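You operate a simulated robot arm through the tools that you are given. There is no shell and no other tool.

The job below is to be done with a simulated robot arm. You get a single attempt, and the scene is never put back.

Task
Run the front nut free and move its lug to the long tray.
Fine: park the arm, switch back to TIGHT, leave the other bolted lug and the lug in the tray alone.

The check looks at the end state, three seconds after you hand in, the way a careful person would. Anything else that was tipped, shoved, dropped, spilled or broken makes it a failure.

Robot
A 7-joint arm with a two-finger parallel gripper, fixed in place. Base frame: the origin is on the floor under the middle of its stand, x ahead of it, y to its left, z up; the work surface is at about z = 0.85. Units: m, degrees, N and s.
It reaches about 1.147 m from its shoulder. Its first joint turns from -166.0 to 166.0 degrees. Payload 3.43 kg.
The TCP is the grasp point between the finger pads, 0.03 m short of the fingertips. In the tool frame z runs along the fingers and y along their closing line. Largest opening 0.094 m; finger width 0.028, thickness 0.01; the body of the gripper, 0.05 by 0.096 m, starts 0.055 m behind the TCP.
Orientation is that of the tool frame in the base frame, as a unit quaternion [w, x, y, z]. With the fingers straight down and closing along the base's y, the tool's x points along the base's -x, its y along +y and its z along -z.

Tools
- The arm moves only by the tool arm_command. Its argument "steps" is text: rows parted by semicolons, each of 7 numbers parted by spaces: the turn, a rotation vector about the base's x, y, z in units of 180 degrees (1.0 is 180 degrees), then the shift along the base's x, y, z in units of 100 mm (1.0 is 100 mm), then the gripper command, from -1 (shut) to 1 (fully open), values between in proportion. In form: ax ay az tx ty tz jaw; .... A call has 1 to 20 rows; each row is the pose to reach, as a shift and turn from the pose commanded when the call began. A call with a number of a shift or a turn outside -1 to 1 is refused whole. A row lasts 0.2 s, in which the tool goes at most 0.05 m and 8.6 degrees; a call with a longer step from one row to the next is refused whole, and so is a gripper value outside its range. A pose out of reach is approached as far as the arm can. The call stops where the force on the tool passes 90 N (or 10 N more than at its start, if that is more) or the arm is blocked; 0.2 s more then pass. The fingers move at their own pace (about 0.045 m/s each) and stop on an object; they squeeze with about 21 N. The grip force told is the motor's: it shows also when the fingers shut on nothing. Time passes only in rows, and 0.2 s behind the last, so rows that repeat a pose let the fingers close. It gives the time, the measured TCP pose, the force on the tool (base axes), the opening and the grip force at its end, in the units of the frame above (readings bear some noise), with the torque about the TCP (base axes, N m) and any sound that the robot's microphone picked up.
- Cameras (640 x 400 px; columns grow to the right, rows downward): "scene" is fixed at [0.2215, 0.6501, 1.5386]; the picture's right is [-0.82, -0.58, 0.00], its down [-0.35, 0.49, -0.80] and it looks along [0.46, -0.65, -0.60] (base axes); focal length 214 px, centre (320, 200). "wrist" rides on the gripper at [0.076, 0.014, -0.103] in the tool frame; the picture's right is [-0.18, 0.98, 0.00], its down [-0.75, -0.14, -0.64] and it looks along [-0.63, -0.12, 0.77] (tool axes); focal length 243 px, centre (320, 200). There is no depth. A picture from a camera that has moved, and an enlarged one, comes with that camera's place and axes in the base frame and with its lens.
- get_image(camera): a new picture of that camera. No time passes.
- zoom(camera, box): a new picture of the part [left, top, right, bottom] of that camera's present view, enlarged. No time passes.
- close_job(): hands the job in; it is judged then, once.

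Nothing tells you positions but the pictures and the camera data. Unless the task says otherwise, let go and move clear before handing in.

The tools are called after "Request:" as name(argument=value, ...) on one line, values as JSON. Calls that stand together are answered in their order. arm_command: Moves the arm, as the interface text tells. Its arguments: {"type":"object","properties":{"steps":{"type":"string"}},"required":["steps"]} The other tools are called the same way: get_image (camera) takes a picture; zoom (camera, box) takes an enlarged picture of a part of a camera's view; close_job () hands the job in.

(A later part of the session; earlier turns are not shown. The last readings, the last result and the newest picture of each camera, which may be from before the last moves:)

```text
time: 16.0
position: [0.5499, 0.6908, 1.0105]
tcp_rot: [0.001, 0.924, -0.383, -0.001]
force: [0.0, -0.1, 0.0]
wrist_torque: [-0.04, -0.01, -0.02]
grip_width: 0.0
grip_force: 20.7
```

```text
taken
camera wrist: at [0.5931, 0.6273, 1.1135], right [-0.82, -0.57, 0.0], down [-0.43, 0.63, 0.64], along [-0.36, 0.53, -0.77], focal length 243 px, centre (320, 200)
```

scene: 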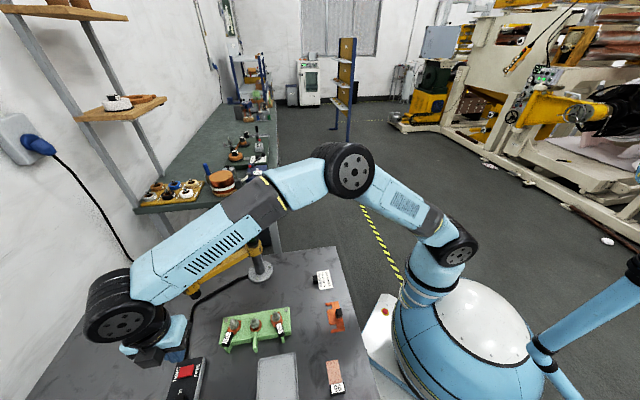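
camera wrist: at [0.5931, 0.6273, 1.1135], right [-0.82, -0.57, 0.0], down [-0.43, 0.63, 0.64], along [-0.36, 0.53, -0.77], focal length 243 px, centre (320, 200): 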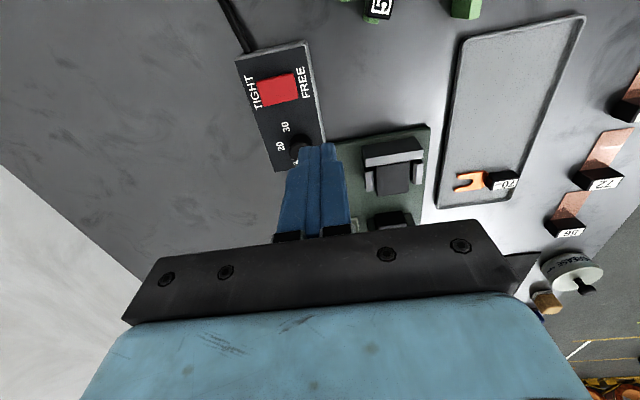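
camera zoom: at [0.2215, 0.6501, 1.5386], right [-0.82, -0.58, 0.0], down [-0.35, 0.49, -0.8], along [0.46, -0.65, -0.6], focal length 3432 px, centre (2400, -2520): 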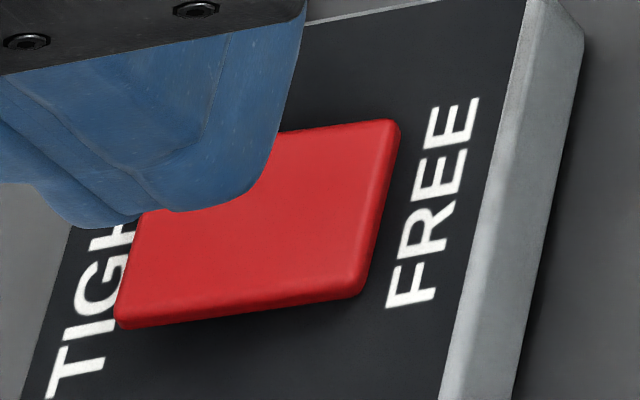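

Compared with the first picture, the rocker has flipped: the FREE end is now down and the TIGHT end is raised. It moved under the first light press and the 50 N was just bottoming out. Next I'll rise and move over the swing-arm handle knob at about (0.697, 0.497, 1.04), turning back to closing along x.

Request:
arm_command(steps="0 0 -0.03 0 0 0.4 -1; 0 0 -0.06 0 0 0.8 -1; 0 0 -0.09 0 0 1 -1; 0 0 -0.12 0 -0.2 1 -1; 0 0 -0.15 0 -0.4 1 -1; 0 0 -0.18 0 -0.5 1 -1; 0 0 -0.21 0 -0.5 1 -1; 0 0 -0.25 0 -0.5 1 -1; 0 0 -0.25 0 -0.5 1 -1")

Request:
arm_command(steps="0 0 0 0 -0.1 0.4 -1; 0 0 0 0.2 -0.3 0.8 -1; 0 0 0 0.5 -0.6 1 1; 0 0 0 0.75 -0.9 1 1; 0 0 0 0.75 -0.9 1 1; 0 0 0 0.75 -0.9 1 1")

Request:
zoom(camera="scene", box=[150, 330, 270, 400])

Request:
get_image(camera="wrist")

Request:
get_image(camera="scene")

```text
time: 18.0
position: [0.5519, 0.6404, 1.1101]
tcp_rot: [0.0, -0.706, 0.708, 0.0]
force: [-0.2, -0.4, 0.2]
wrist_torque: [-0.05, 0.02, -0.02]
grip_width: 0.0001
grip_force: 20.8
```

```text
time: 19.4
position: [0.6251, 0.5543, 1.2115]
tcp_rot: [0.0, -0.707, 0.708, 0.0]
force: [0.1, -0.2, 0.9]
wrist_torque: [-0.01, 0.01, 0.02]
grip_width: 0.0865
grip_force: 0.1
```

```text
5.33 times, centred on (210, 365) of scene
camera zoom: at [0.2215, 0.6501, 1.5386], right [-0.82, -0.58, 0.0], down [-0.35, 0.49, -0.8], along [0.46, -0.65, -0.6], focal length 1144 px, centre (907, -680)
```

zoom: 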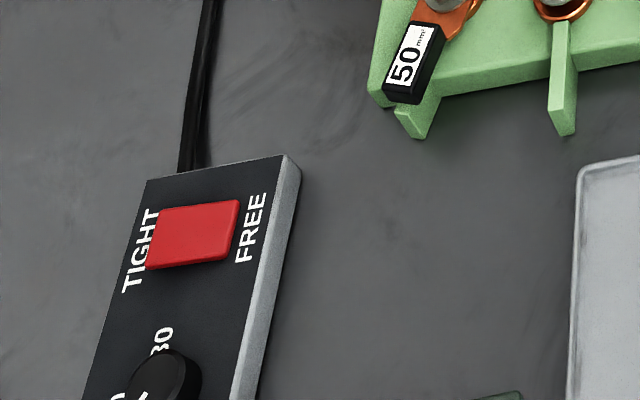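

```text
taken
camera wrist: at [0.6109, 0.4785, 1.3137], right [-0.98, 0.18, 0.0], down [0.14, 0.75, 0.64], along [0.12, 0.63, -0.77], focal length 243 px, centre (320, 200)
```

wrist: 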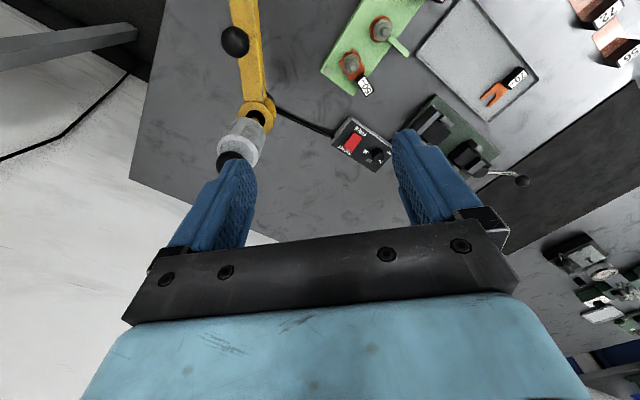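

```text
taken
```

scene: 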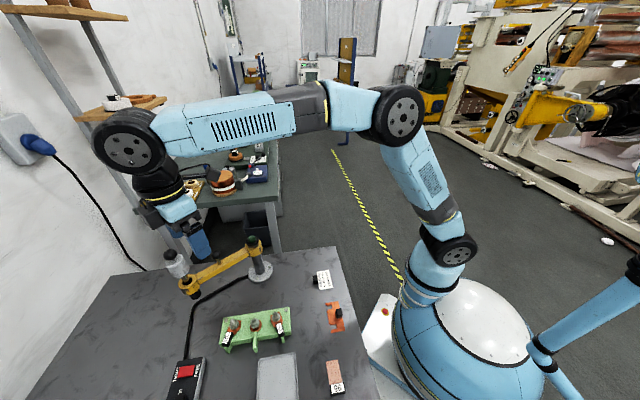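

The switch is confirmed on FREE. I'm now moving above the knob with the gripper open.

Request:
arm_command(steps="0 0 0 0.3 -0.2 0 1; 0 0 0 0.6 -0.45 0 1; 0 0 0 0.72 -0.547 0 1; 0 0 0 0.72 -0.547 -0.3 1; 0 0 0 0.72 -0.547 -0.6 1; 0 0 0 0.72 -0.547 -0.8 1; 0 0 0 0.72 -0.547 -0.8 1")

Request:
get_image(camera="wrist")

Request:
get_image(camera="scene")

```text
time: 21.0
position: [0.6962, 0.4972, 1.1301]
tcp_rot: [0.001, -0.707, 0.707, 0.0]
force: [-0.1, 0.4, -0.2]
wrist_torque: [-0.03, 0.04, 0.0]
grip_width: 0.0938
grip_force: 0.1
```

```text
taken
camera wrist: at [0.6816, 0.4215, 1.2328], right [-0.98, 0.18, 0.0], down [0.14, 0.75, 0.64], along [0.12, 0.63, -0.77], focal length 243 px, centre (320, 200)
```

wrist: 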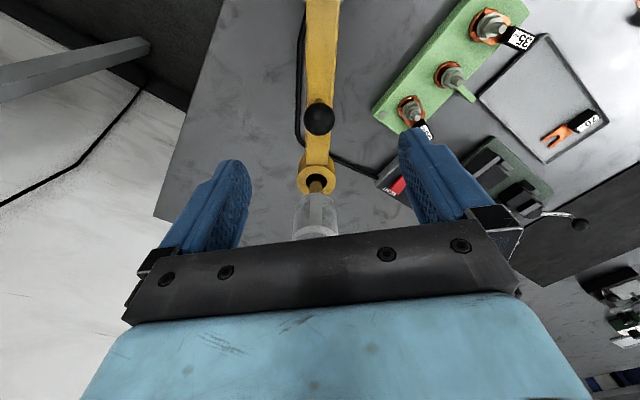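

```text
taken
```

scene: 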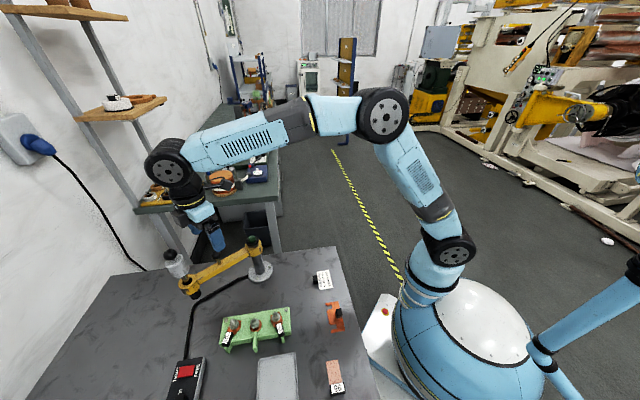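

The knob is exactly below the grasp point. I'll descend around it and close.

Request:
arm_command(steps="0 0 0 0 0 -0.3 1; 0 0 0 0 0 -0.6 1; 0 0 0 0 0 -0.8 1; 0 0 0 0 0 -0.86 1; 0 0 0 0 0 -0.86 1")

Request:
get_image(camera="wrist")

Request:
zoom(camera="scene", box=[130, 150, 290, 310])

```text
time: 22.2
position: [0.6956, 0.4984, 1.0438]
tcp_rot: [0.0, -0.707, 0.707, 0.0]
force: [0.8, -0.1, -0.1]
wrist_torque: [0.0, 0.0, 0.02]
grip_width: 0.094
grip_force: 0.0
```

```text
taken
camera wrist: at [0.6819, 0.4219, 1.1461], right [-0.98, 0.18, 0.0], down [0.14, 0.75, 0.64], along [0.12, 0.63, -0.77], focal length 243 px, centre (320, 200)
```

wrist: 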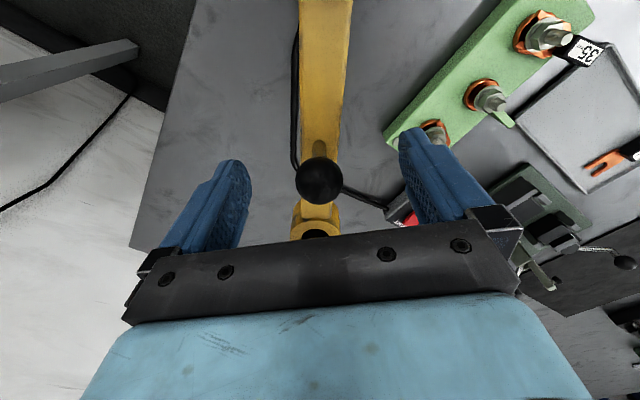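

```text
2.50 times, centred on (210, 230) of scene
camera zoom: at [0.2215, 0.6501, 1.5386], right [-0.82, -0.58, 0.0], down [-0.35, 0.49, -0.8], along [0.46, -0.65, -0.6], focal length 536 px, centre (595, 125)
```

zoom: 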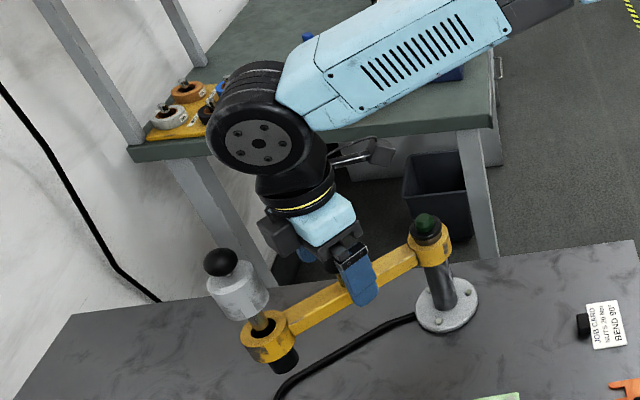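

A dark box on the far side of the gripper sits close to the nutrunner's ball in this orientation. I'll rise and turn so the closing line lies along the link, which keeps the box and camera off to the sides. I'll also use a smaller opening.

Request:
arm_command(steps="0 0 0 0 0 0.3 1; 0 0 0 0 0 0.6 1; 0 0 0 0 0 1 1; 0 0 0 0 0 1 1")

Request:
arm_command(steps="0 0 -0.02 0 0 0.3 1; 0 0 -0.06 0 0 0.5 1; 0 0 -0.1 0 0 0.5 1; 0 0 -0.145 0 0 0.5 1; 0 0 -0.19 0 0 0.5 1; 0 0 -0.235 0 0 0.5 1; 0 0 -0.28 0 0 0.5 1; 0 0 -0.325 0 0 0.5 1; 0 0 -0.37 0 0 0.5 1; 0 0 -0.415 0 0 0.5 1; 0 0 -0.46 0 0 0.5 1; 0 0 -0.505 0 0 0.5 0.3; 0 0 -0.55 0 0 0.5 0.06; 0 0 -0.578 0 0 0.5 0.06; 0 0 -0.578 0 0 0.5 0.06")

Request:
get_image(camera="wrist")

Request:
get_image(camera="scene")

```text
time: 23.2
position: [0.6997, 0.4969, 1.1425]
tcp_rot: [0.001, 0.707, -0.707, -0.001]
force: [-0.5, -0.9, -0.5]
wrist_torque: [0.01, -0.02, 0.0]
grip_width: 0.0937
grip_force: 0.1
```

```text
time: 26.4
position: [0.6968, 0.497, 1.1925]
tcp_rot: [0.0, 0.123, 0.992, 0.0]
force: [0.1, -0.2, 0.5]
wrist_torque: [0.02, 0.04, -0.01]
grip_width: 0.0499
grip_force: 0.0
```

```text
taken
camera wrist: at [0.627, 0.5294, 1.2953], right [0.42, 0.91, 0.0], down [0.7, -0.32, 0.64], along [0.58, -0.27, -0.77], focal length 243 px, centre (320, 200)
```

wrist: 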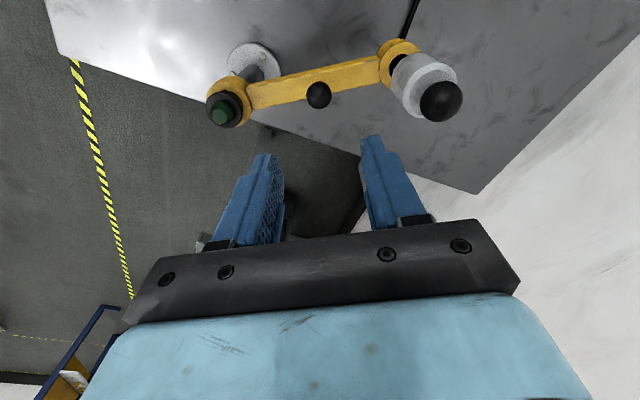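

```text
taken
```

scene: 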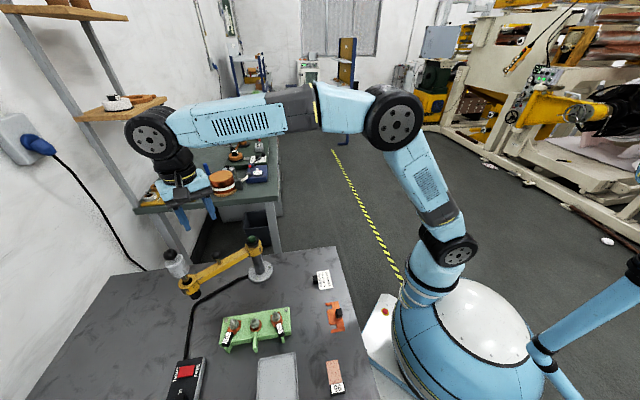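

The knob is again straight below the grasp point. I'll go down and close on it.

Request:
arm_command(steps="0 0 0 0 0 -0.3 0.06; 0 0 0 0 0 -0.6 0.06; 0 0 0 0 0 -0.9 0.06; 0 0 0 0 0 -0.9 0.06")

Request:
arm_command(steps="0 0 0 0 0 -0.2 0.06; 0 0 0 0 0 -0.4 0.06; 0 0 0 0 0 -0.6 0.06; 0 0 0 0 0 -0.6 0.06")

Request:
get_image(camera="wrist")

Request:
zoom(camera="scene", box=[130, 150, 290, 310])

```text
time: 27.4
position: [0.6962, 0.4957, 1.1036]
tcp_rot: [-0.001, 0.122, 0.993, 0.001]
force: [0.3, -0.5, 0.1]
wrist_torque: [0.05, -0.01, -0.02]
grip_width: 0.0499
grip_force: 0.0
```

```text
time: 28.4
position: [0.6969, 0.4957, 1.0432]
tcp_rot: [0.001, 0.123, 0.992, 0.001]
force: [-0.8, -0.2, -0.9]
wrist_torque: [0.0, 0.0, 0.01]
grip_width: 0.0498
grip_force: 0.0
```

```text
taken
camera wrist: at [0.6262, 0.5288, 1.1461], right [0.42, 0.91, 0.0], down [0.7, -0.32, 0.64], along [0.58, -0.27, -0.77], focal length 243 px, centre (320, 200)
```

wrist: 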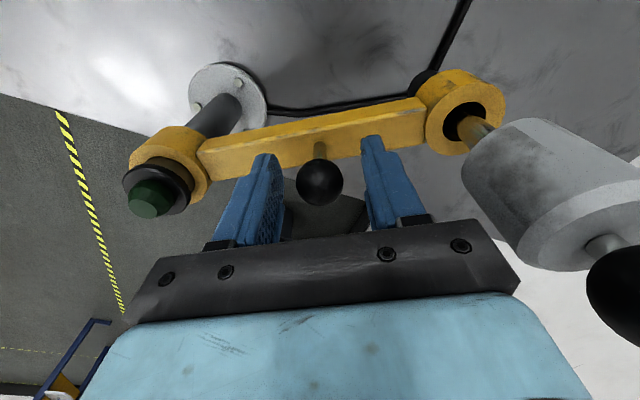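

```text
2.50 times, centred on (210, 230) of scene
camera zoom: at [0.2215, 0.6501, 1.5386], right [-0.82, -0.58, 0.0], down [-0.35, 0.49, -0.8], along [0.46, -0.65, -0.6], focal length 536 px, centre (595, 125)
```

zoom: 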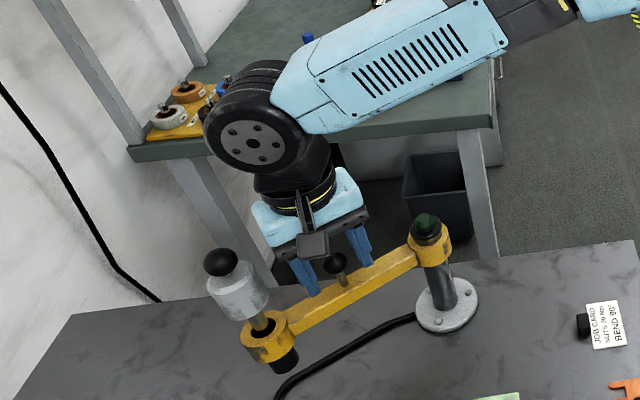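

The knob sits centred between the fingers. Closing now.

Request:
arm_command(steps="0 0 0 0 0 0 -1; 0 0 0 0 0 0 -1; 0 0 0 0 0 0 -1; 0 0 0 0 0 0 -1")

Request:
get_image(camera="wrist")

```text
time: 29.4
position: [0.6979, 0.4947, 1.0433]
tcp_rot: [0.001, 0.123, 0.992, 0.0]
force: [-1.5, -1.0, -0.9]
wrist_torque: [0.0, -0.05, -0.02]
grip_width: 0.0253
grip_force: 45.7
```

```text
taken
camera wrist: at [0.6262, 0.5288, 1.1461], right [0.42, 0.91, 0.0], down [0.7, -0.32, 0.64], along [0.58, -0.27, -0.77], focal length 243 px, centre (320, 200)
```

wrist: 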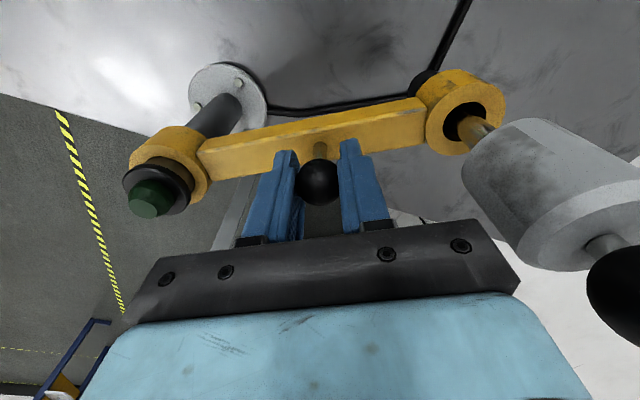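

The knob is gripped (25 mm wide). I'll swing the arm gently by 10° first to feel for resistance.

Request:
arm_command(steps="0 0 0.0139 -0.047 0.011 0 -1; 0 0 0.0278 -0.095 0.020 0 -1; 0 0 0.0417 -0.143 0.027 0 -1; 0 0 0.0556 -0.191 0.032 0 -1; 0 0 0.0556 -0.191 0.032 0 -1")

Request:
get_image(camera="scene")

```text
time: 30.6
position: [0.6791, 0.4997, 1.0437]
tcp_rot: [0.0, 0.035, 0.999, -0.001]
force: [-3.3, -19.8, -6.9]
wrist_torque: [-0.16, 0.23, -0.24]
grip_width: 0.0257
grip_force: 44.4
```

```text
taken
```

scene: 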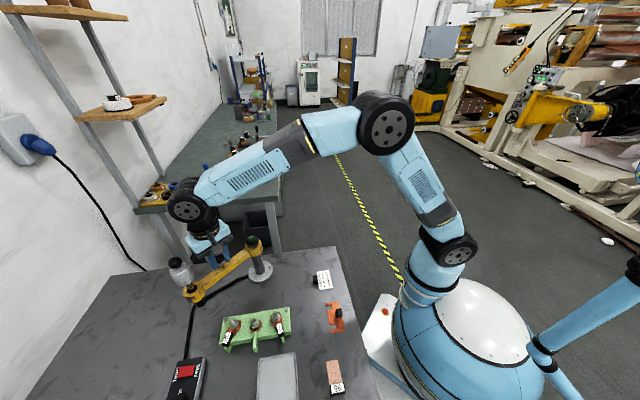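

The arm swings freely. The radial force shows the pivot is slightly further in x than I estimated, so I'll correct the arc a little and continue.

Request:
arm_command(steps="0 0 0.0139 -0.048 -0.012 0 -1; 0 0 0.0278 -0.096 -0.018 0 -1; 0 0 0.0417 -0.144 -0.024 0 -1; 0 0 0.0556 -0.191 -0.030 0 -1; 0 0 0.0556 -0.191 -0.030 0 -1")

```text
time: 31.8
position: [0.6572, 0.4986, 1.0438]
tcp_rot: [0.001, -0.053, 0.999, 0.001]
force: [1.3, 11.5, 10.1]
wrist_torque: [0.13, -0.13, 0.2]
grip_width: 0.0254
grip_force: 44.5
```

The radial force is small and changed sign, so the pivot is at about (0.6745, 0.3875) with a handle radius of 0.111. I'll continue on the refined arc.

Request:
arm_command(steps="0 0 0.0139 -0.046 0.004 0 -1; 0 0 0.0278 -0.093 -0.005 0 -1; 0 0 0.0417 -0.139 -0.018 0 -1; 0 0 0.0556 -0.186 -0.031 0 -1; 0 0 0.0694 -0.232 -0.048 0 -1; 0 0 0.0833 -0.277 -0.065 0 -1; 0 0 0.0972 -0.32 -0.086 0 -1; 0 0 0.1111 -0.364 -0.107 0 -1; 0 0 0.1111 -0.364 -0.107 0 -1")

Request:
get_image(camera="scene")

Request:
get_image(camera="wrist")

```text
time: 33.8
position: [0.6202, 0.4861, 1.0435]
tcp_rot: [0.0, -0.226, 0.974, 0.002]
force: [-12.0, 20.0, 8.8]
wrist_torque: [0.05, 0.44, -0.04]
grip_width: 0.0253
grip_force: 44.9
```

```text
taken
```

scene: 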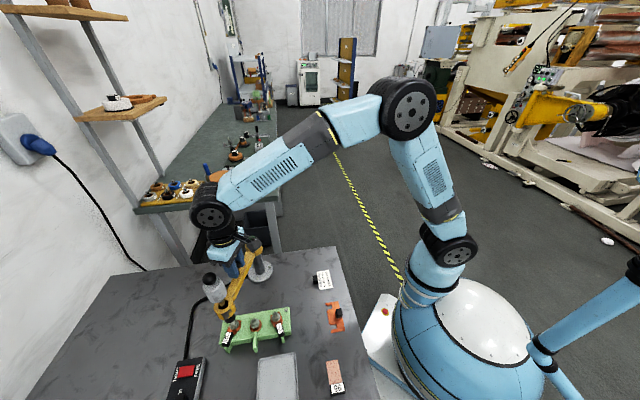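

```text
taken
camera wrist: at [0.5458, 0.4659, 1.146], right [-0.27, 0.96, 0.0], down [0.74, 0.2, 0.64], along [0.62, 0.17, -0.77], focal length 243 px, centre (320, 200)
```

wrist: 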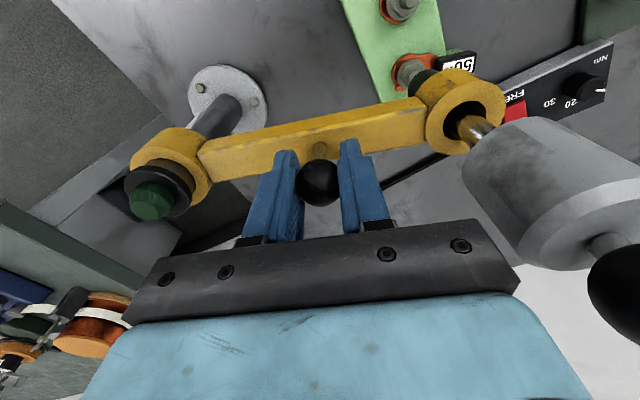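

The arm is following. There is about 23 N outward, so I'll widen the radius slightly and continue past the 50 stud. The socket clears it.

Request:
arm_command(steps="0 0 0.0139 -0.057 -0.011 0 -1; 0 0 0.0278 -0.099 -0.036 0 -1; 0 0 0.0417 -0.139 -0.064 0 -1; 0 0 0.0556 -0.179 -0.093 0 -1; 0 0 0.0694 -0.217 -0.125 0 -1; 0 0 0.0833 -0.253 -0.157 0 -1; 0 0 0.0833 -0.253 -0.157 0 -1")

Request:
get_image(camera="scene")

```text
time: 35.4
position: [0.5969, 0.4695, 1.044]
tcp_rot: [0.0, -0.351, 0.937, 0.0]
force: [-3.7, 0.1, -3.3]
wrist_torque: [0.13, -0.25, -0.02]
grip_width: 0.0253
grip_force: 45.1
```

```text
taken
```

scene: 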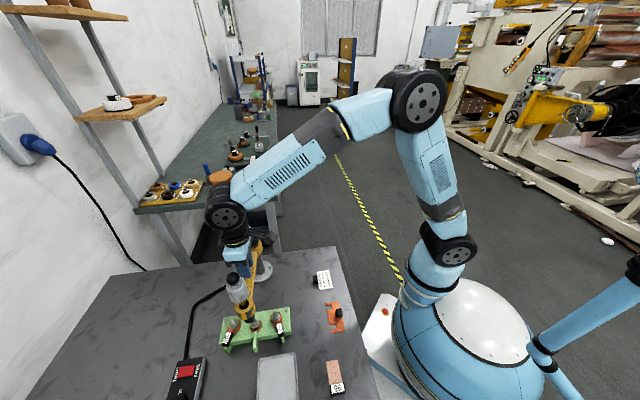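

The forces are near zero, so I'll swing on to about 148°, then check the alignment over the 35 stud.

Request:
arm_command(steps="0 0 0.0139 -0.035 -0.034 0 -1; 0 0 0.0278 -0.069 -0.070 0 -1; 0 0 0.0417 -0.101 -0.107 0 -1; 0 0 0.0556 -0.131 -0.146 0 -1; 0 0 0.0694 -0.160 -0.186 0 -1; 0 0 0.0833 -0.187 -0.227 0 -1; 0 0 0.0833 -0.187 -0.227 0 -1")

Request:
zoom(camera="scene", box=[200, 240, 320, 350])

Request:
get_image(camera="wrist")

```text
time: 37.0
position: [0.5787, 0.4476, 1.0427]
tcp_rot: [-0.002, -0.47, 0.883, 0.001]
force: [-4.6, 1.9, -22.2]
wrist_torque: [0.04, 0.11, 0.04]
grip_width: 0.0252
grip_force: 45.3
```

```text
3.64 times, centred on (260, 295) of scene
camera zoom: at [0.2215, 0.6501, 1.5386], right [-0.82, -0.58, 0.0], down [-0.35, 0.49, -0.8], along [0.46, -0.65, -0.6], focal length 780 px, centre (538, -146)
```

zoom: 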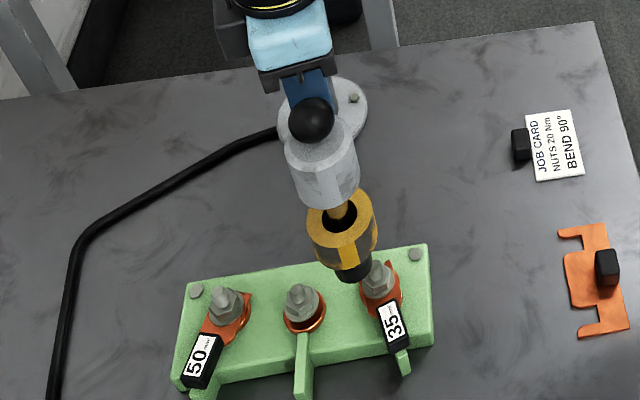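

```text
taken
camera wrist: at [0.524, 0.3927, 1.1463], right [-0.71, 0.7, 0.0], down [0.54, 0.55, 0.64], along [0.45, 0.46, -0.77], focal length 243 px, centre (320, 200)
```

wrist: 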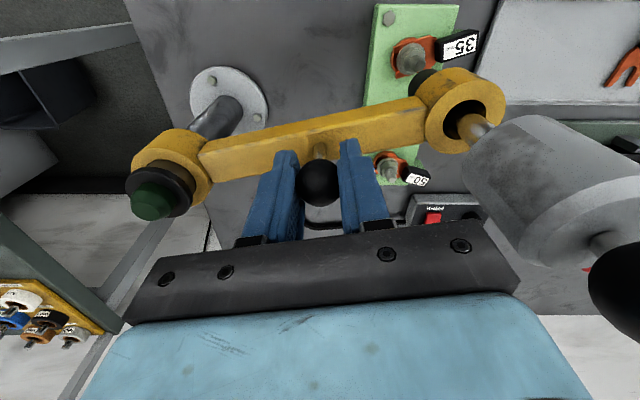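

The tool is about 14 mm from being above the 35 stud. I'll swing 3.8° more and check.

Request:
arm_command(steps="0 0 0.0105 -0.019 -0.032 0 -1; 0 0 0.0211 -0.037 -0.064 0 -1; 0 0 0.0211 -0.037 -0.064 0 -1; 0 0 0.0211 -0.037 -0.064 0 -1")

Request:
zoom(camera="scene", box=[220, 260, 310, 340])

Request:
get_image(camera="wrist")

Request:
zoom(camera="wrist", box=[360, 20, 520, 160])

```text
time: 38.0
position: [0.5741, 0.4402, 1.0436]
tcp_rot: [0.0, -0.499, 0.867, -0.001]
force: [-9.3, 4.1, -13.0]
wrist_torque: [-0.13, 0.13, -0.03]
grip_width: 0.0254
grip_force: 44.9
```

```text
5.00 times, centred on (265, 300) of scene
camera zoom: at [0.2215, 0.6501, 1.5386], right [-0.82, -0.58, 0.0], down [-0.35, 0.49, -0.8], along [0.46, -0.65, -0.6], focal length 1072 px, centre (595, -300)
```

zoom: 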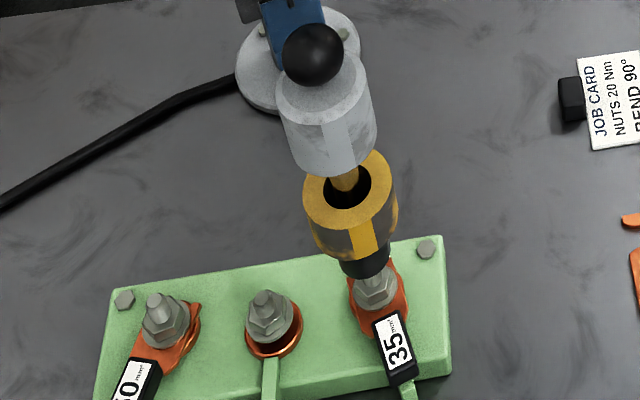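

```text
taken
camera wrist: at [0.5239, 0.3826, 1.1462], right [-0.76, 0.65, 0.0], down [0.5, 0.58, 0.64], along [0.42, 0.49, -0.77], focal length 243 px, centre (320, 200)
```

wrist: 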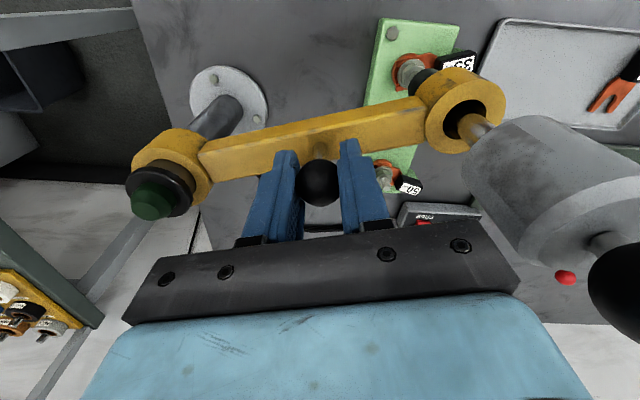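

```text
2.86 times, centred on (440, 90) of wrist
camera zoom: at [0.5239, 0.3826, 1.1462], right [-0.76, 0.65, 0.0], down [0.5, 0.58, 0.64], along [0.42, 0.49, -0.77], focal length 693 px, centre (-23, 514)
```

zoom: 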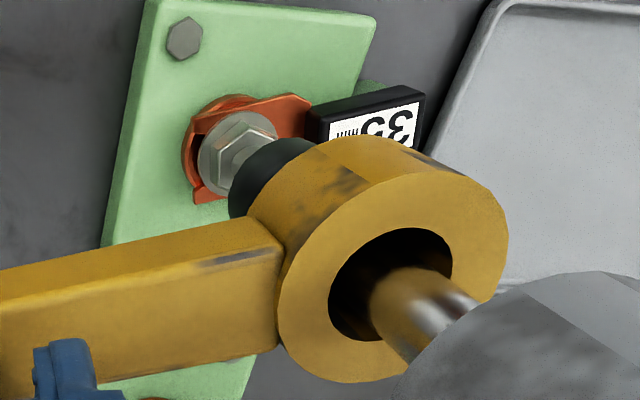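

The nutrunner axis now lines up with the 35 stud to within a couple of mm. I'll release the handle knob and rise straight up.

Request:
arm_command(steps="0 0 0 0 0 0 0.06; 0 0 0 0 0 0 0.06; 0 0 0 0 0 0 0.06; 0 0 0 0 0 0.3 0.06; 0 0 0 0 0 0.6 0.06; 0 0 0 0 0 1 0.06; 0 0 0 0 0 1 0.06")

Request:
arm_command(steps="0 0 0 0 0 0.4 0.06; 0 0 0 0 0 0.8 0.3; 0 0 0 -0.3 0.16 0.8 0.6; 0 0 0 -0.6 0.32 0.8 0.6; 0 0 0 -0.79 0.43 0.8 0.6; 0 0 0 -0.79 0.43 0.8 0.6; 0 0 0 -0.79 0.43 0.8 0.6")

Request:
get_image(camera="wrist")

Request:
zoom(camera="scene", box=[200, 230, 320, 340])

```text
time: 39.6
position: [0.5759, 0.4411, 1.1452]
tcp_rot: [0.0, -0.498, 0.867, 0.0]
force: [0.4, -0.1, 0.0]
wrist_torque: [0.01, -0.01, 0.0]
grip_width: 0.0497
grip_force: 0.1
```

```text
time: 41.2
position: [0.4987, 0.4845, 1.2227]
tcp_rot: [0.0, -0.498, 0.867, -0.001]
force: [-0.2, -0.8, -0.5]
wrist_torque: [0.05, 0.01, 0.0]
grip_width: 0.0752
grip_force: 0.0
```

```text
taken
camera wrist: at [0.4479, 0.4266, 1.3258], right [-0.76, 0.65, 0.0], down [0.5, 0.58, 0.64], along [0.42, 0.49, -0.77], focal length 243 px, centre (320, 200)
```

wrist: 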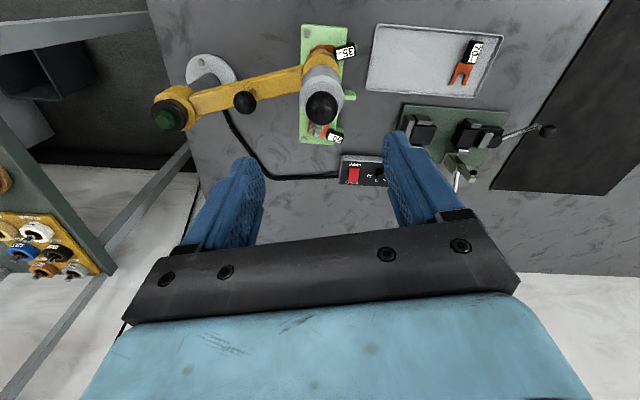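

```text
3.64 times, centred on (260, 285) of scene
camera zoom: at [0.2215, 0.6501, 1.5386], right [-0.82, -0.58, 0.0], down [-0.35, 0.49, -0.8], along [0.46, -0.65, -0.6], focal length 780 px, centre (538, -109)
```

zoom: 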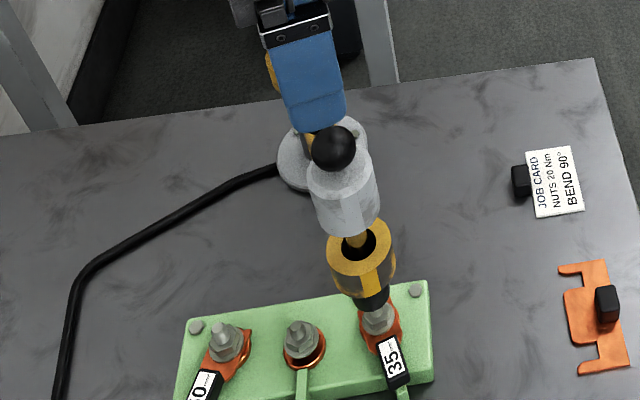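

Request:
arm_command(steps="0 0 0 0 0 0 0.6; 0 0 0 0 0 0 0.6")

Request:
zoom(camera="wrist", box=[280, 60, 380, 160])

```text
time: 41.8
position: [0.4995, 0.4847, 1.2232]
tcp_rot: [0.0, -0.499, 0.867, 0.0]
force: [0.6, 0.0, 0.1]
wrist_torque: [0.04, 0.03, -0.02]
grip_width: 0.0754
grip_force: 0.1
```

```text
4.00 times, centred on (330, 110) of wrist
camera zoom: at [0.4481, 0.4266, 1.3258], right [-0.76, 0.65, 0.0], down [0.5, 0.58, 0.64], along [0.42, 0.49, -0.77], focal length 970 px, centre (280, 560)
```

zoom: 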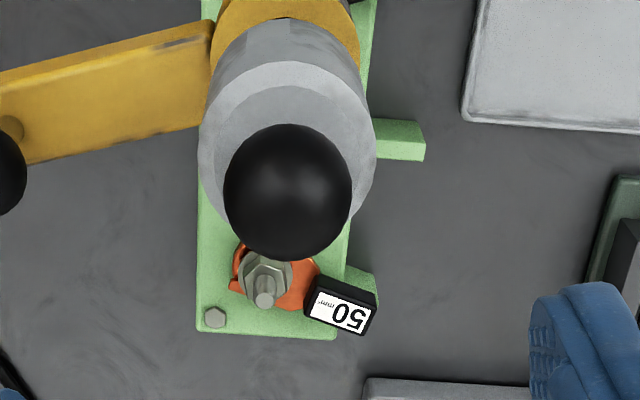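

The ball is at (0.494, 0.483), right over the stud axis. I'll shift about 5 mm to centre on it and come down around the ball.

Request:
arm_command(steps="0 0 0 -0.045 -0.02 -0.2 0.6; 0 0 0 -0.045 -0.02 -0.5 0.6; 0 0 0 -0.045 -0.02 -0.8 0.6; 0 0 0 -0.045 -0.02 -0.95 0.6; 0 0 0 -0.045 -0.02 -0.95 0.6")

Request:
get_image(camera="wrist")

Request:
zoom(camera="scene", box=[200, 230, 320, 340])

```text
time: 43.0
position: [0.4937, 0.4845, 1.1304]
tcp_rot: [0.0, -0.499, 0.867, -0.001]
force: [0.3, -0.6, 0.6]
wrist_torque: [0.01, 0.0, -0.03]
grip_width: 0.075
grip_force: 0.1
```

```text
taken
camera wrist: at [0.4423, 0.4256, 1.2335], right [-0.76, 0.65, 0.0], down [0.5, 0.58, 0.64], along [0.42, 0.49, -0.77], focal length 243 px, centre (320, 200)
```

wrist: 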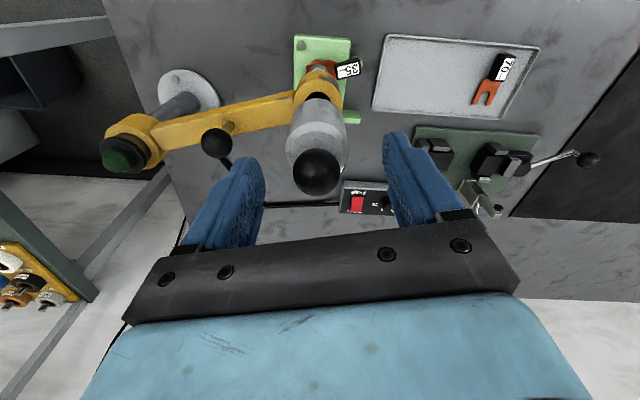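

```text
3.64 times, centred on (260, 285) of scene
camera zoom: at [0.2215, 0.6501, 1.5386], right [-0.82, -0.58, 0.0], down [-0.35, 0.49, -0.8], along [0.46, -0.65, -0.6], focal length 780 px, centre (538, -109)
```

zoom: 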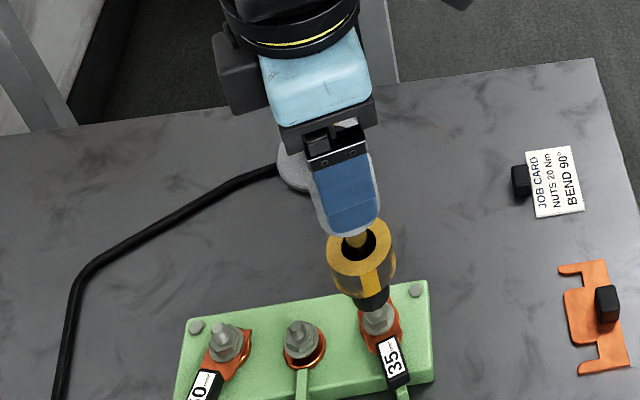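

The ball is centred. I'll lower about 4 mm so the fingertips are just above the cylinder top, then close on the ball.

Request:
arm_command(steps="0 0 0 0 0 -0.04 0.6; 0 0 0 0 0 -0.04 -1; 0 0 0 0 0 -0.04 -1; 0 0 0 0 0 -0.04 -1; 0 0 0 0 0 -0.04 -1; 0 0 0 0 0 -0.04 -1")

Request:
get_image(camera="wrist")

```text
time: 44.4
position: [0.4945, 0.4823, 1.1258]
tcp_rot: [-0.001, -0.498, 0.867, -0.001]
force: [14.6, -9.0, 1.9]
wrist_torque: [0.03, -0.33, -0.17]
grip_width: 0.0273
grip_force: 45.0
```

```text
taken
camera wrist: at [0.4435, 0.4237, 1.2275], right [-0.76, 0.66, 0.0], down [0.5, 0.58, 0.64], along [0.42, 0.48, -0.77], focal length 243 px, centre (320, 200)
```

wrist: 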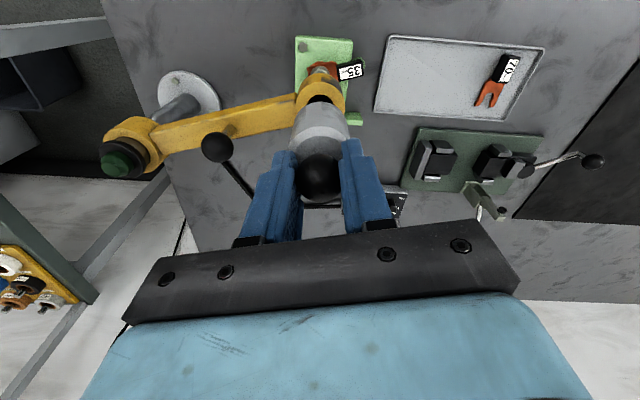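

The ball is held. Now I'll push the nutrunner down slowly, easing the radial offset.

Request:
arm_command(steps="0 0 0 0.01 -0.006 0 -1; 0 0 0 0.01 -0.006 -0.05 -1; 0 0 0 0.01 -0.006 -0.1 -1; 0 0 0 0.01 -0.006 -0.15 -1; 0 0 0 0.01 -0.006 -0.15 -1")

Request:
zoom(camera="scene", box=[220, 260, 310, 340])

```text
time: 45.6
position: [0.4941, 0.481, 1.1094]
tcp_rot: [-0.001, -0.497, 0.868, 0.001]
force: [11.6, -4.1, 3.1]
wrist_torque: [-0.03, -0.17, 0.09]
grip_width: 0.0273
grip_force: 44.8
```

```text
5.00 times, centred on (265, 300) of scene
camera zoom: at [0.2215, 0.6501, 1.5386], right [-0.82, -0.58, 0.0], down [-0.35, 0.49, -0.8], along [0.46, -0.65, -0.6], focal length 1072 px, centre (595, -300)
```

zoom: 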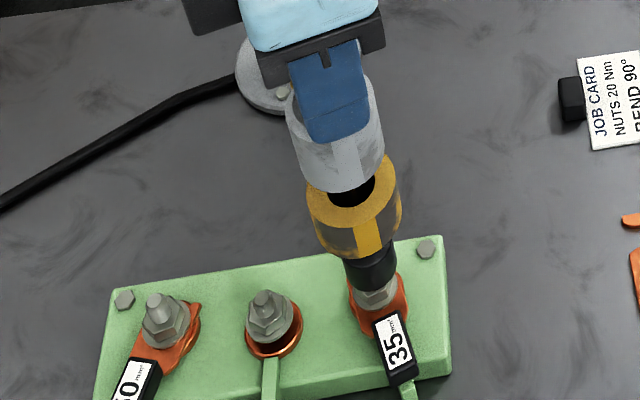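

The tool slides down easily and the socket is going over the stud. I'll continue.

Request:
arm_command(steps="0 0 0 0.005 0 -0.04 -1; 0 0 0 0.005 0 -0.08 -1; 0 0 0 0.005 0 -0.12 -1; 0 0 0 0.005 0 -0.12 -1")

Request:
zoom(camera="scene", box=[220, 260, 310, 340])

```text
time: 46.6
position: [0.4929, 0.4825, 1.0974]
tcp_rot: [0.0, -0.498, 0.867, 0.0]
force: [12.2, -8.1, 6.4]
wrist_torque: [-0.31, -0.04, -0.24]
grip_width: 0.0272
grip_force: 44.9
```

```text
5.00 times, centred on (265, 300) of scene
camera zoom: at [0.2215, 0.6501, 1.5386], right [-0.82, -0.58, 0.0], down [-0.35, 0.49, -0.8], along [0.46, -0.65, -0.6], focal length 1072 px, centre (595, -300)
```

zoom: 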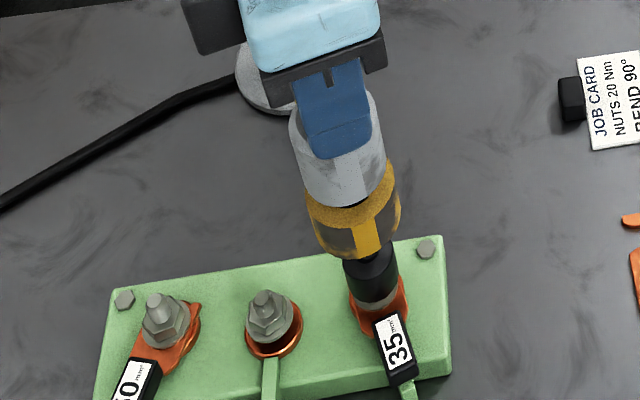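

The socket is nearly over the nut. I'll press a little further until contact and listen.

Request:
arm_command(steps="0 0 0 0.005 0 -0.02 -1; 0 0 0 0.005 0 -0.04 -1; 0 0 0 0.005 0 -0.06 -1; 0 0 0 0.005 0 -0.06 -1; 0 0 0 0.005 0 -0.06 -1")

Request:
zoom(camera="scene", box=[220, 260, 310, 340])

```text
time: 47.8
position: [0.4936, 0.4805, 1.0918]
tcp_rot: [0.0, -0.499, 0.867, 0.0]
force: [3.4, -3.1, 6.8]
wrist_torque: [0.08, -0.1, -0.08]
grip_width: 0.027
grip_force: 44.7
```

```text
5.00 times, centred on (265, 300) of scene
camera zoom: at [0.2215, 0.6501, 1.5386], right [-0.82, -0.58, 0.0], down [-0.35, 0.49, -0.8], along [0.46, -0.65, -0.6], focal length 1072 px, centre (595, -300)
```

zoom: 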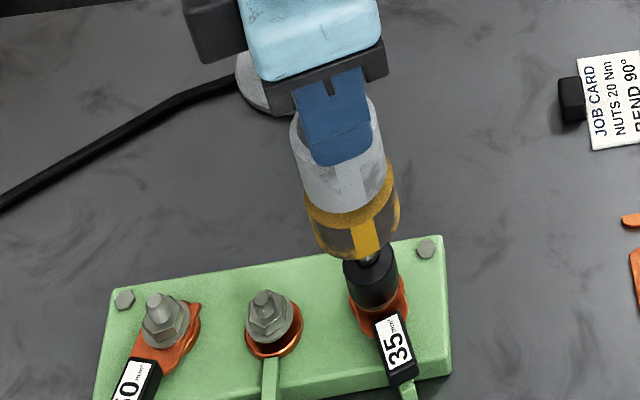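

Request:
arm_command(steps="0 0 0 0 0 -0.02 -1; 0 0 0 0 0 -0.04 -1; 0 0 0 0 0 -0.05 -1; 0 0 0 0 0 -0.05 -1; 0 0 0 0 0 -0.05 -1")

Request:
zoom(camera="scene", box=[220, 260, 310, 340])

```text
time: 49.0
position: [0.4945, 0.4818, 1.0867]
tcp_rot: [0.0, -0.499, 0.867, 0.001]
force: [6.7, -4.0, 6.7]
wrist_torque: [0.01, -0.23, 0.02]
grip_width: 0.0272
grip_force: 44.9
```

```text
5.00 times, centred on (265, 300) of scene
camera zoom: at [0.2215, 0.6501, 1.5386], right [-0.82, -0.58, 0.0], down [-0.35, 0.49, -0.8], along [0.46, -0.65, -0.6], focal length 1072 px, centre (595, -300)
```

zoom: 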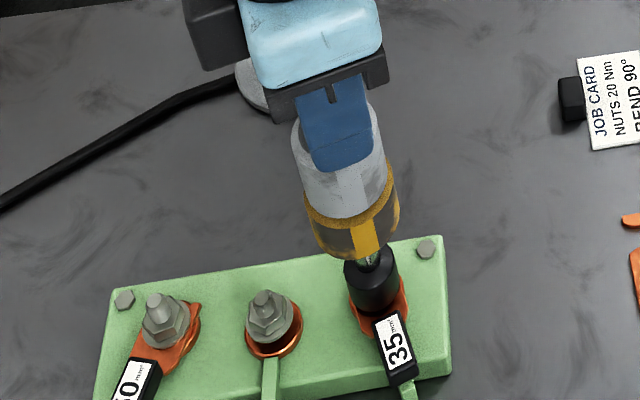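

Request:
arm_command(steps="0 0 0 0 0 -0.02 -1; 0 0 0 0 0 -0.04 -1; 0 0 0 0 0 -0.05 -1; 0 0 0 0 0 -0.05 -1; 0 0 0 0 0 -0.05 -1")

Request:
zoom(camera="scene", box=[220, 260, 310, 340])

```text
time: 50.2
position: [0.4955, 0.4813, 1.0846]
tcp_rot: [0.004, -0.498, 0.867, 0.002]
force: [14.7, -9.7, 73.9]
wrist_torque: [-0.17, -0.4, -0.19]
grip_width: 0.027
grip_force: 45.1
```

```text
5.00 times, centred on (265, 300) of scene
camera zoom: at [0.2215, 0.6501, 1.5386], right [-0.82, -0.58, 0.0], down [-0.35, 0.49, -0.8], along [0.46, -0.65, -0.6], focal length 1072 px, centre (595, -300)
```

zoom: 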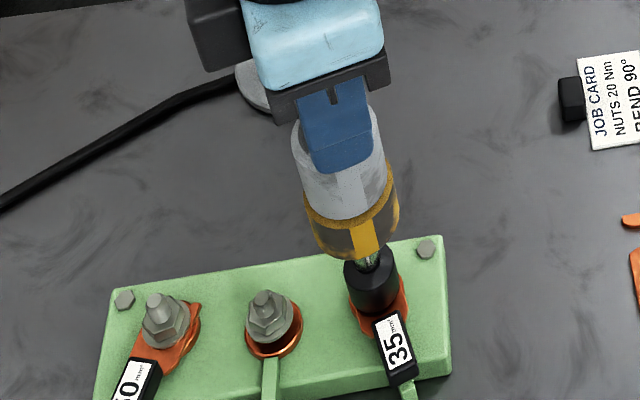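

It has bottomed out at about 74 N. I'll ease to a moderate push and hold, in case it is push-to-start, and listen.

Request:
arm_command(steps="0 0 0 0 0 0.02 -1; 0 0 0 0 0 0.02 -1; 0 0 0 0 0 0.02 -1; 0 0 0 0 0 0.02 -1; 0 0 0 0 0 0.02 -1; 0 0 0 0 0 0.02 -1; 0 0 0 0 0 0.02 -1; 0 0 0 0 0 0.02 -1; 0 0 0 0 0 0.02 -1; 0 0 0 0 0 0.02 -1")

Request:
zoom(camera="scene", box=[240, 290, 290, 340])

Request:
get_image(camera="wrist")

```text
time: 52.4
position: [0.4938, 0.481, 1.0863]
tcp_rot: [0.002, -0.498, 0.867, 0.0]
force: [21.8, -9.2, 51.2]
wrist_torque: [-0.19, -0.36, 0.46]
grip_width: 0.0268
grip_force: 44.6
```

```text
8.00 times, centred on (265, 315) of scene
camera zoom: at [0.2215, 0.6501, 1.5386], right [-0.82, -0.58, 0.0], down [-0.35, 0.49, -0.8], along [0.46, -0.65, -0.6], focal length 1716 px, centre (760, -720)
```

zoom: 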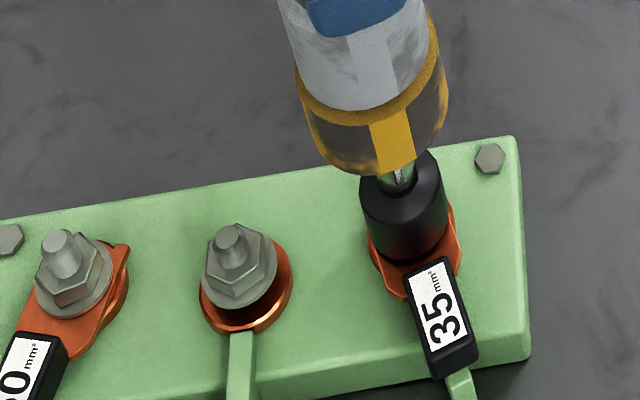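

```text
taken
camera wrist: at [0.443, 0.4228, 1.1877], right [-0.76, 0.65, 0.0], down [0.5, 0.58, 0.64], along [0.42, 0.49, -0.76], focal length 243 px, centre (320, 200)
```

wrist: 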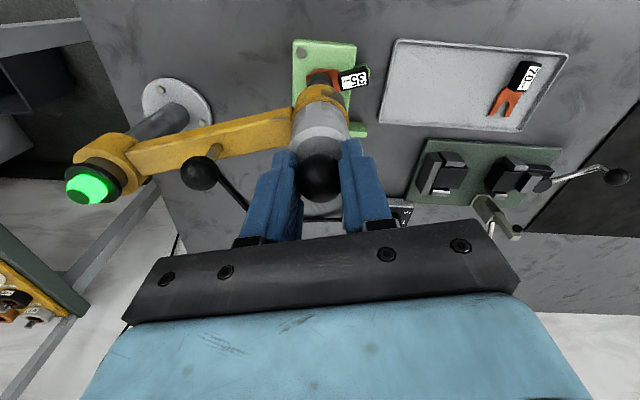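

The green lamp on the column has lit, so the tool is engaged or the run is complete. I'll hold a little longer and check again.

Request:
arm_command(steps="0 0 0 0 0 0 -1; 0 0 0 0 0 0 -1; 0 0 0 0 0 0 -1; 0 0 0 0 0 0 -1; 0 0 0 0 0 0 -1; 0 0 0 0 0 0 -1; 0 0 0 0 0 0 -1; 0 0 0 0 0 0 -1; 0 0 0 0 0 0 -1; 0 0 0 0 0 0 -1")

Request:
zoom(camera="scene", box=[240, 290, 290, 340])

Request:
zoom(camera="wrist", box=[40, 30, 400, 240])

```text
time: 54.6
position: [0.4933, 0.481, 1.0851]
tcp_rot: [0.001, -0.498, 0.867, 0.0]
force: [24.0, -12.1, 52.7]
wrist_torque: [-0.26, -0.41, -0.01]
grip_width: 0.0273
grip_force: 44.6
```

```text
8.00 times, centred on (265, 315) of scene
camera zoom: at [0.2215, 0.6501, 1.5386], right [-0.82, -0.58, 0.0], down [-0.35, 0.49, -0.8], along [0.46, -0.65, -0.6], focal length 1716 px, centre (760, -720)
```

zoom: 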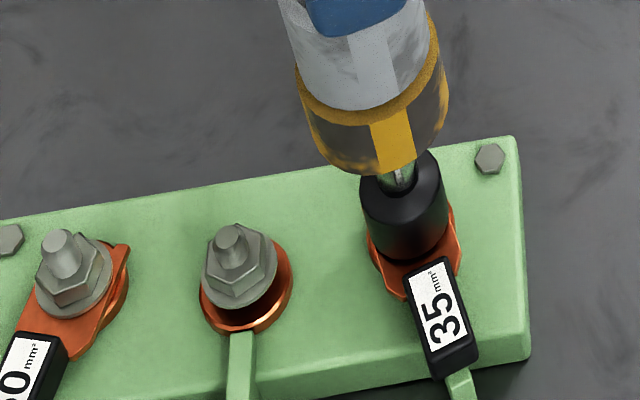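

```text
1.78 times, centred on (220, 135) of wrist
camera zoom: at [0.443, 0.4226, 1.1877], right [-0.76, 0.65, 0.0], down [0.5, 0.58, 0.64], along [0.42, 0.49, -0.76], focal length 431 px, centre (498, 316)
```

zoom: 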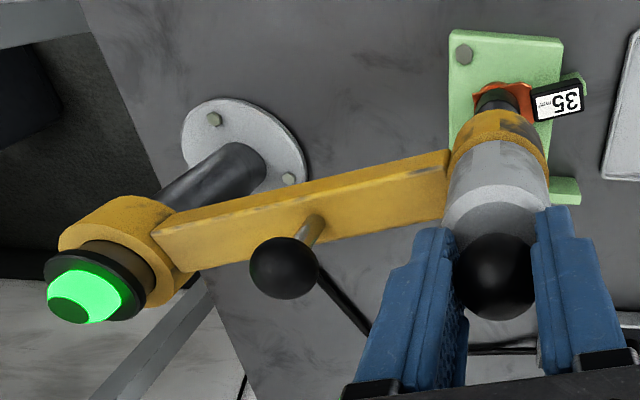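

The lamp stays lit. I'll now raise the tool slowly back to its rest height, still holding the ball.

Request:
arm_command(steps="0 0 0 0 0 0.05 -1; 0 0 0 0 0 0.1 -1; 0 0 0 0 0 0.16 -1; 0 0 0 0 0 0.22 -1; 0 0 0 0 0 0.28 -1; 0 0 0 0 0 0.34 -1; 0 0 0 0 0 0.38 -1; 0 0 0 0 0 0.38 -1")

Request:
zoom(camera="scene", box=[240, 290, 290, 340])

Request:
zoom(camera="wrist", box=[40, 30, 400, 240])

```text
time: 56.4
position: [0.4949, 0.4825, 1.1218]
tcp_rot: [0.0, -0.499, 0.867, 0.0]
force: [17.8, -11.6, 2.0]
wrist_torque: [-0.57, 0.11, -0.18]
grip_width: 0.0271
grip_force: 45.3
```

```text
8.00 times, centred on (265, 315) of scene
camera zoom: at [0.2215, 0.6501, 1.5386], right [-0.82, -0.58, 0.0], down [-0.35, 0.49, -0.8], along [0.46, -0.65, -0.6], focal length 1716 px, centre (760, -720)
```

zoom: 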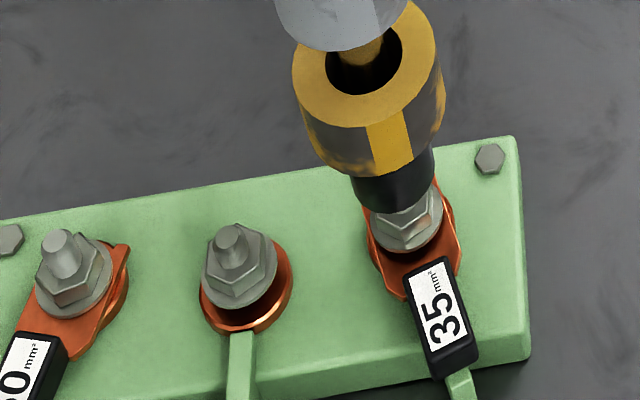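

```text
1.78 times, centred on (220, 135) of wrist
camera zoom: at [0.4438, 0.4238, 1.2238], right [-0.76, 0.65, 0.0], down [0.5, 0.58, 0.64], along [0.42, 0.49, -0.77], focal length 431 px, centre (498, 316)
```

zoom: 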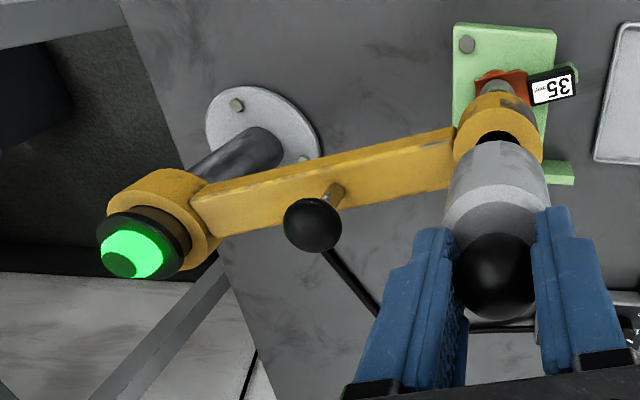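

The nut is now raised on its stud with a clear gap above the lug, so it has run free. I'll lift the tool the last few mm and check the nut before swinging back.

Request:
arm_command(steps="0 0 0 0.01 -0.006 0.02 -1; 0 0 0 0.01 -0.006 0.04 -1; 0 0 0 0.01 -0.006 0.04 -1")

Request:
zoom(camera="scene", box=[260, 300, 290, 340])

```text
time: 57.2
position: [0.4948, 0.4814, 1.1272]
tcp_rot: [-0.001, -0.499, 0.867, 0.001]
force: [4.0, -1.3, 1.9]
wrist_torque: [0.03, 0.04, 0.12]
grip_width: 0.0272
grip_force: 44.7
```

```text
10.00 times, centred on (275, 320) of scene
camera zoom: at [0.2215, 0.6501, 1.5386], right [-0.82, -0.58, 0.0], down [-0.35, 0.49, -0.8], along [0.46, -0.65, -0.6], focal length 2145 px, centre (770, -1000)
```

zoom: 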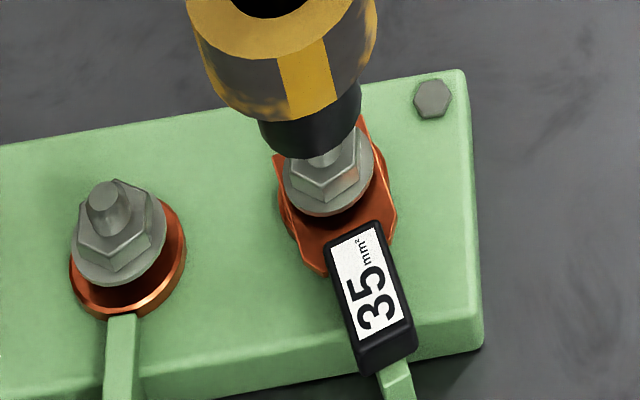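

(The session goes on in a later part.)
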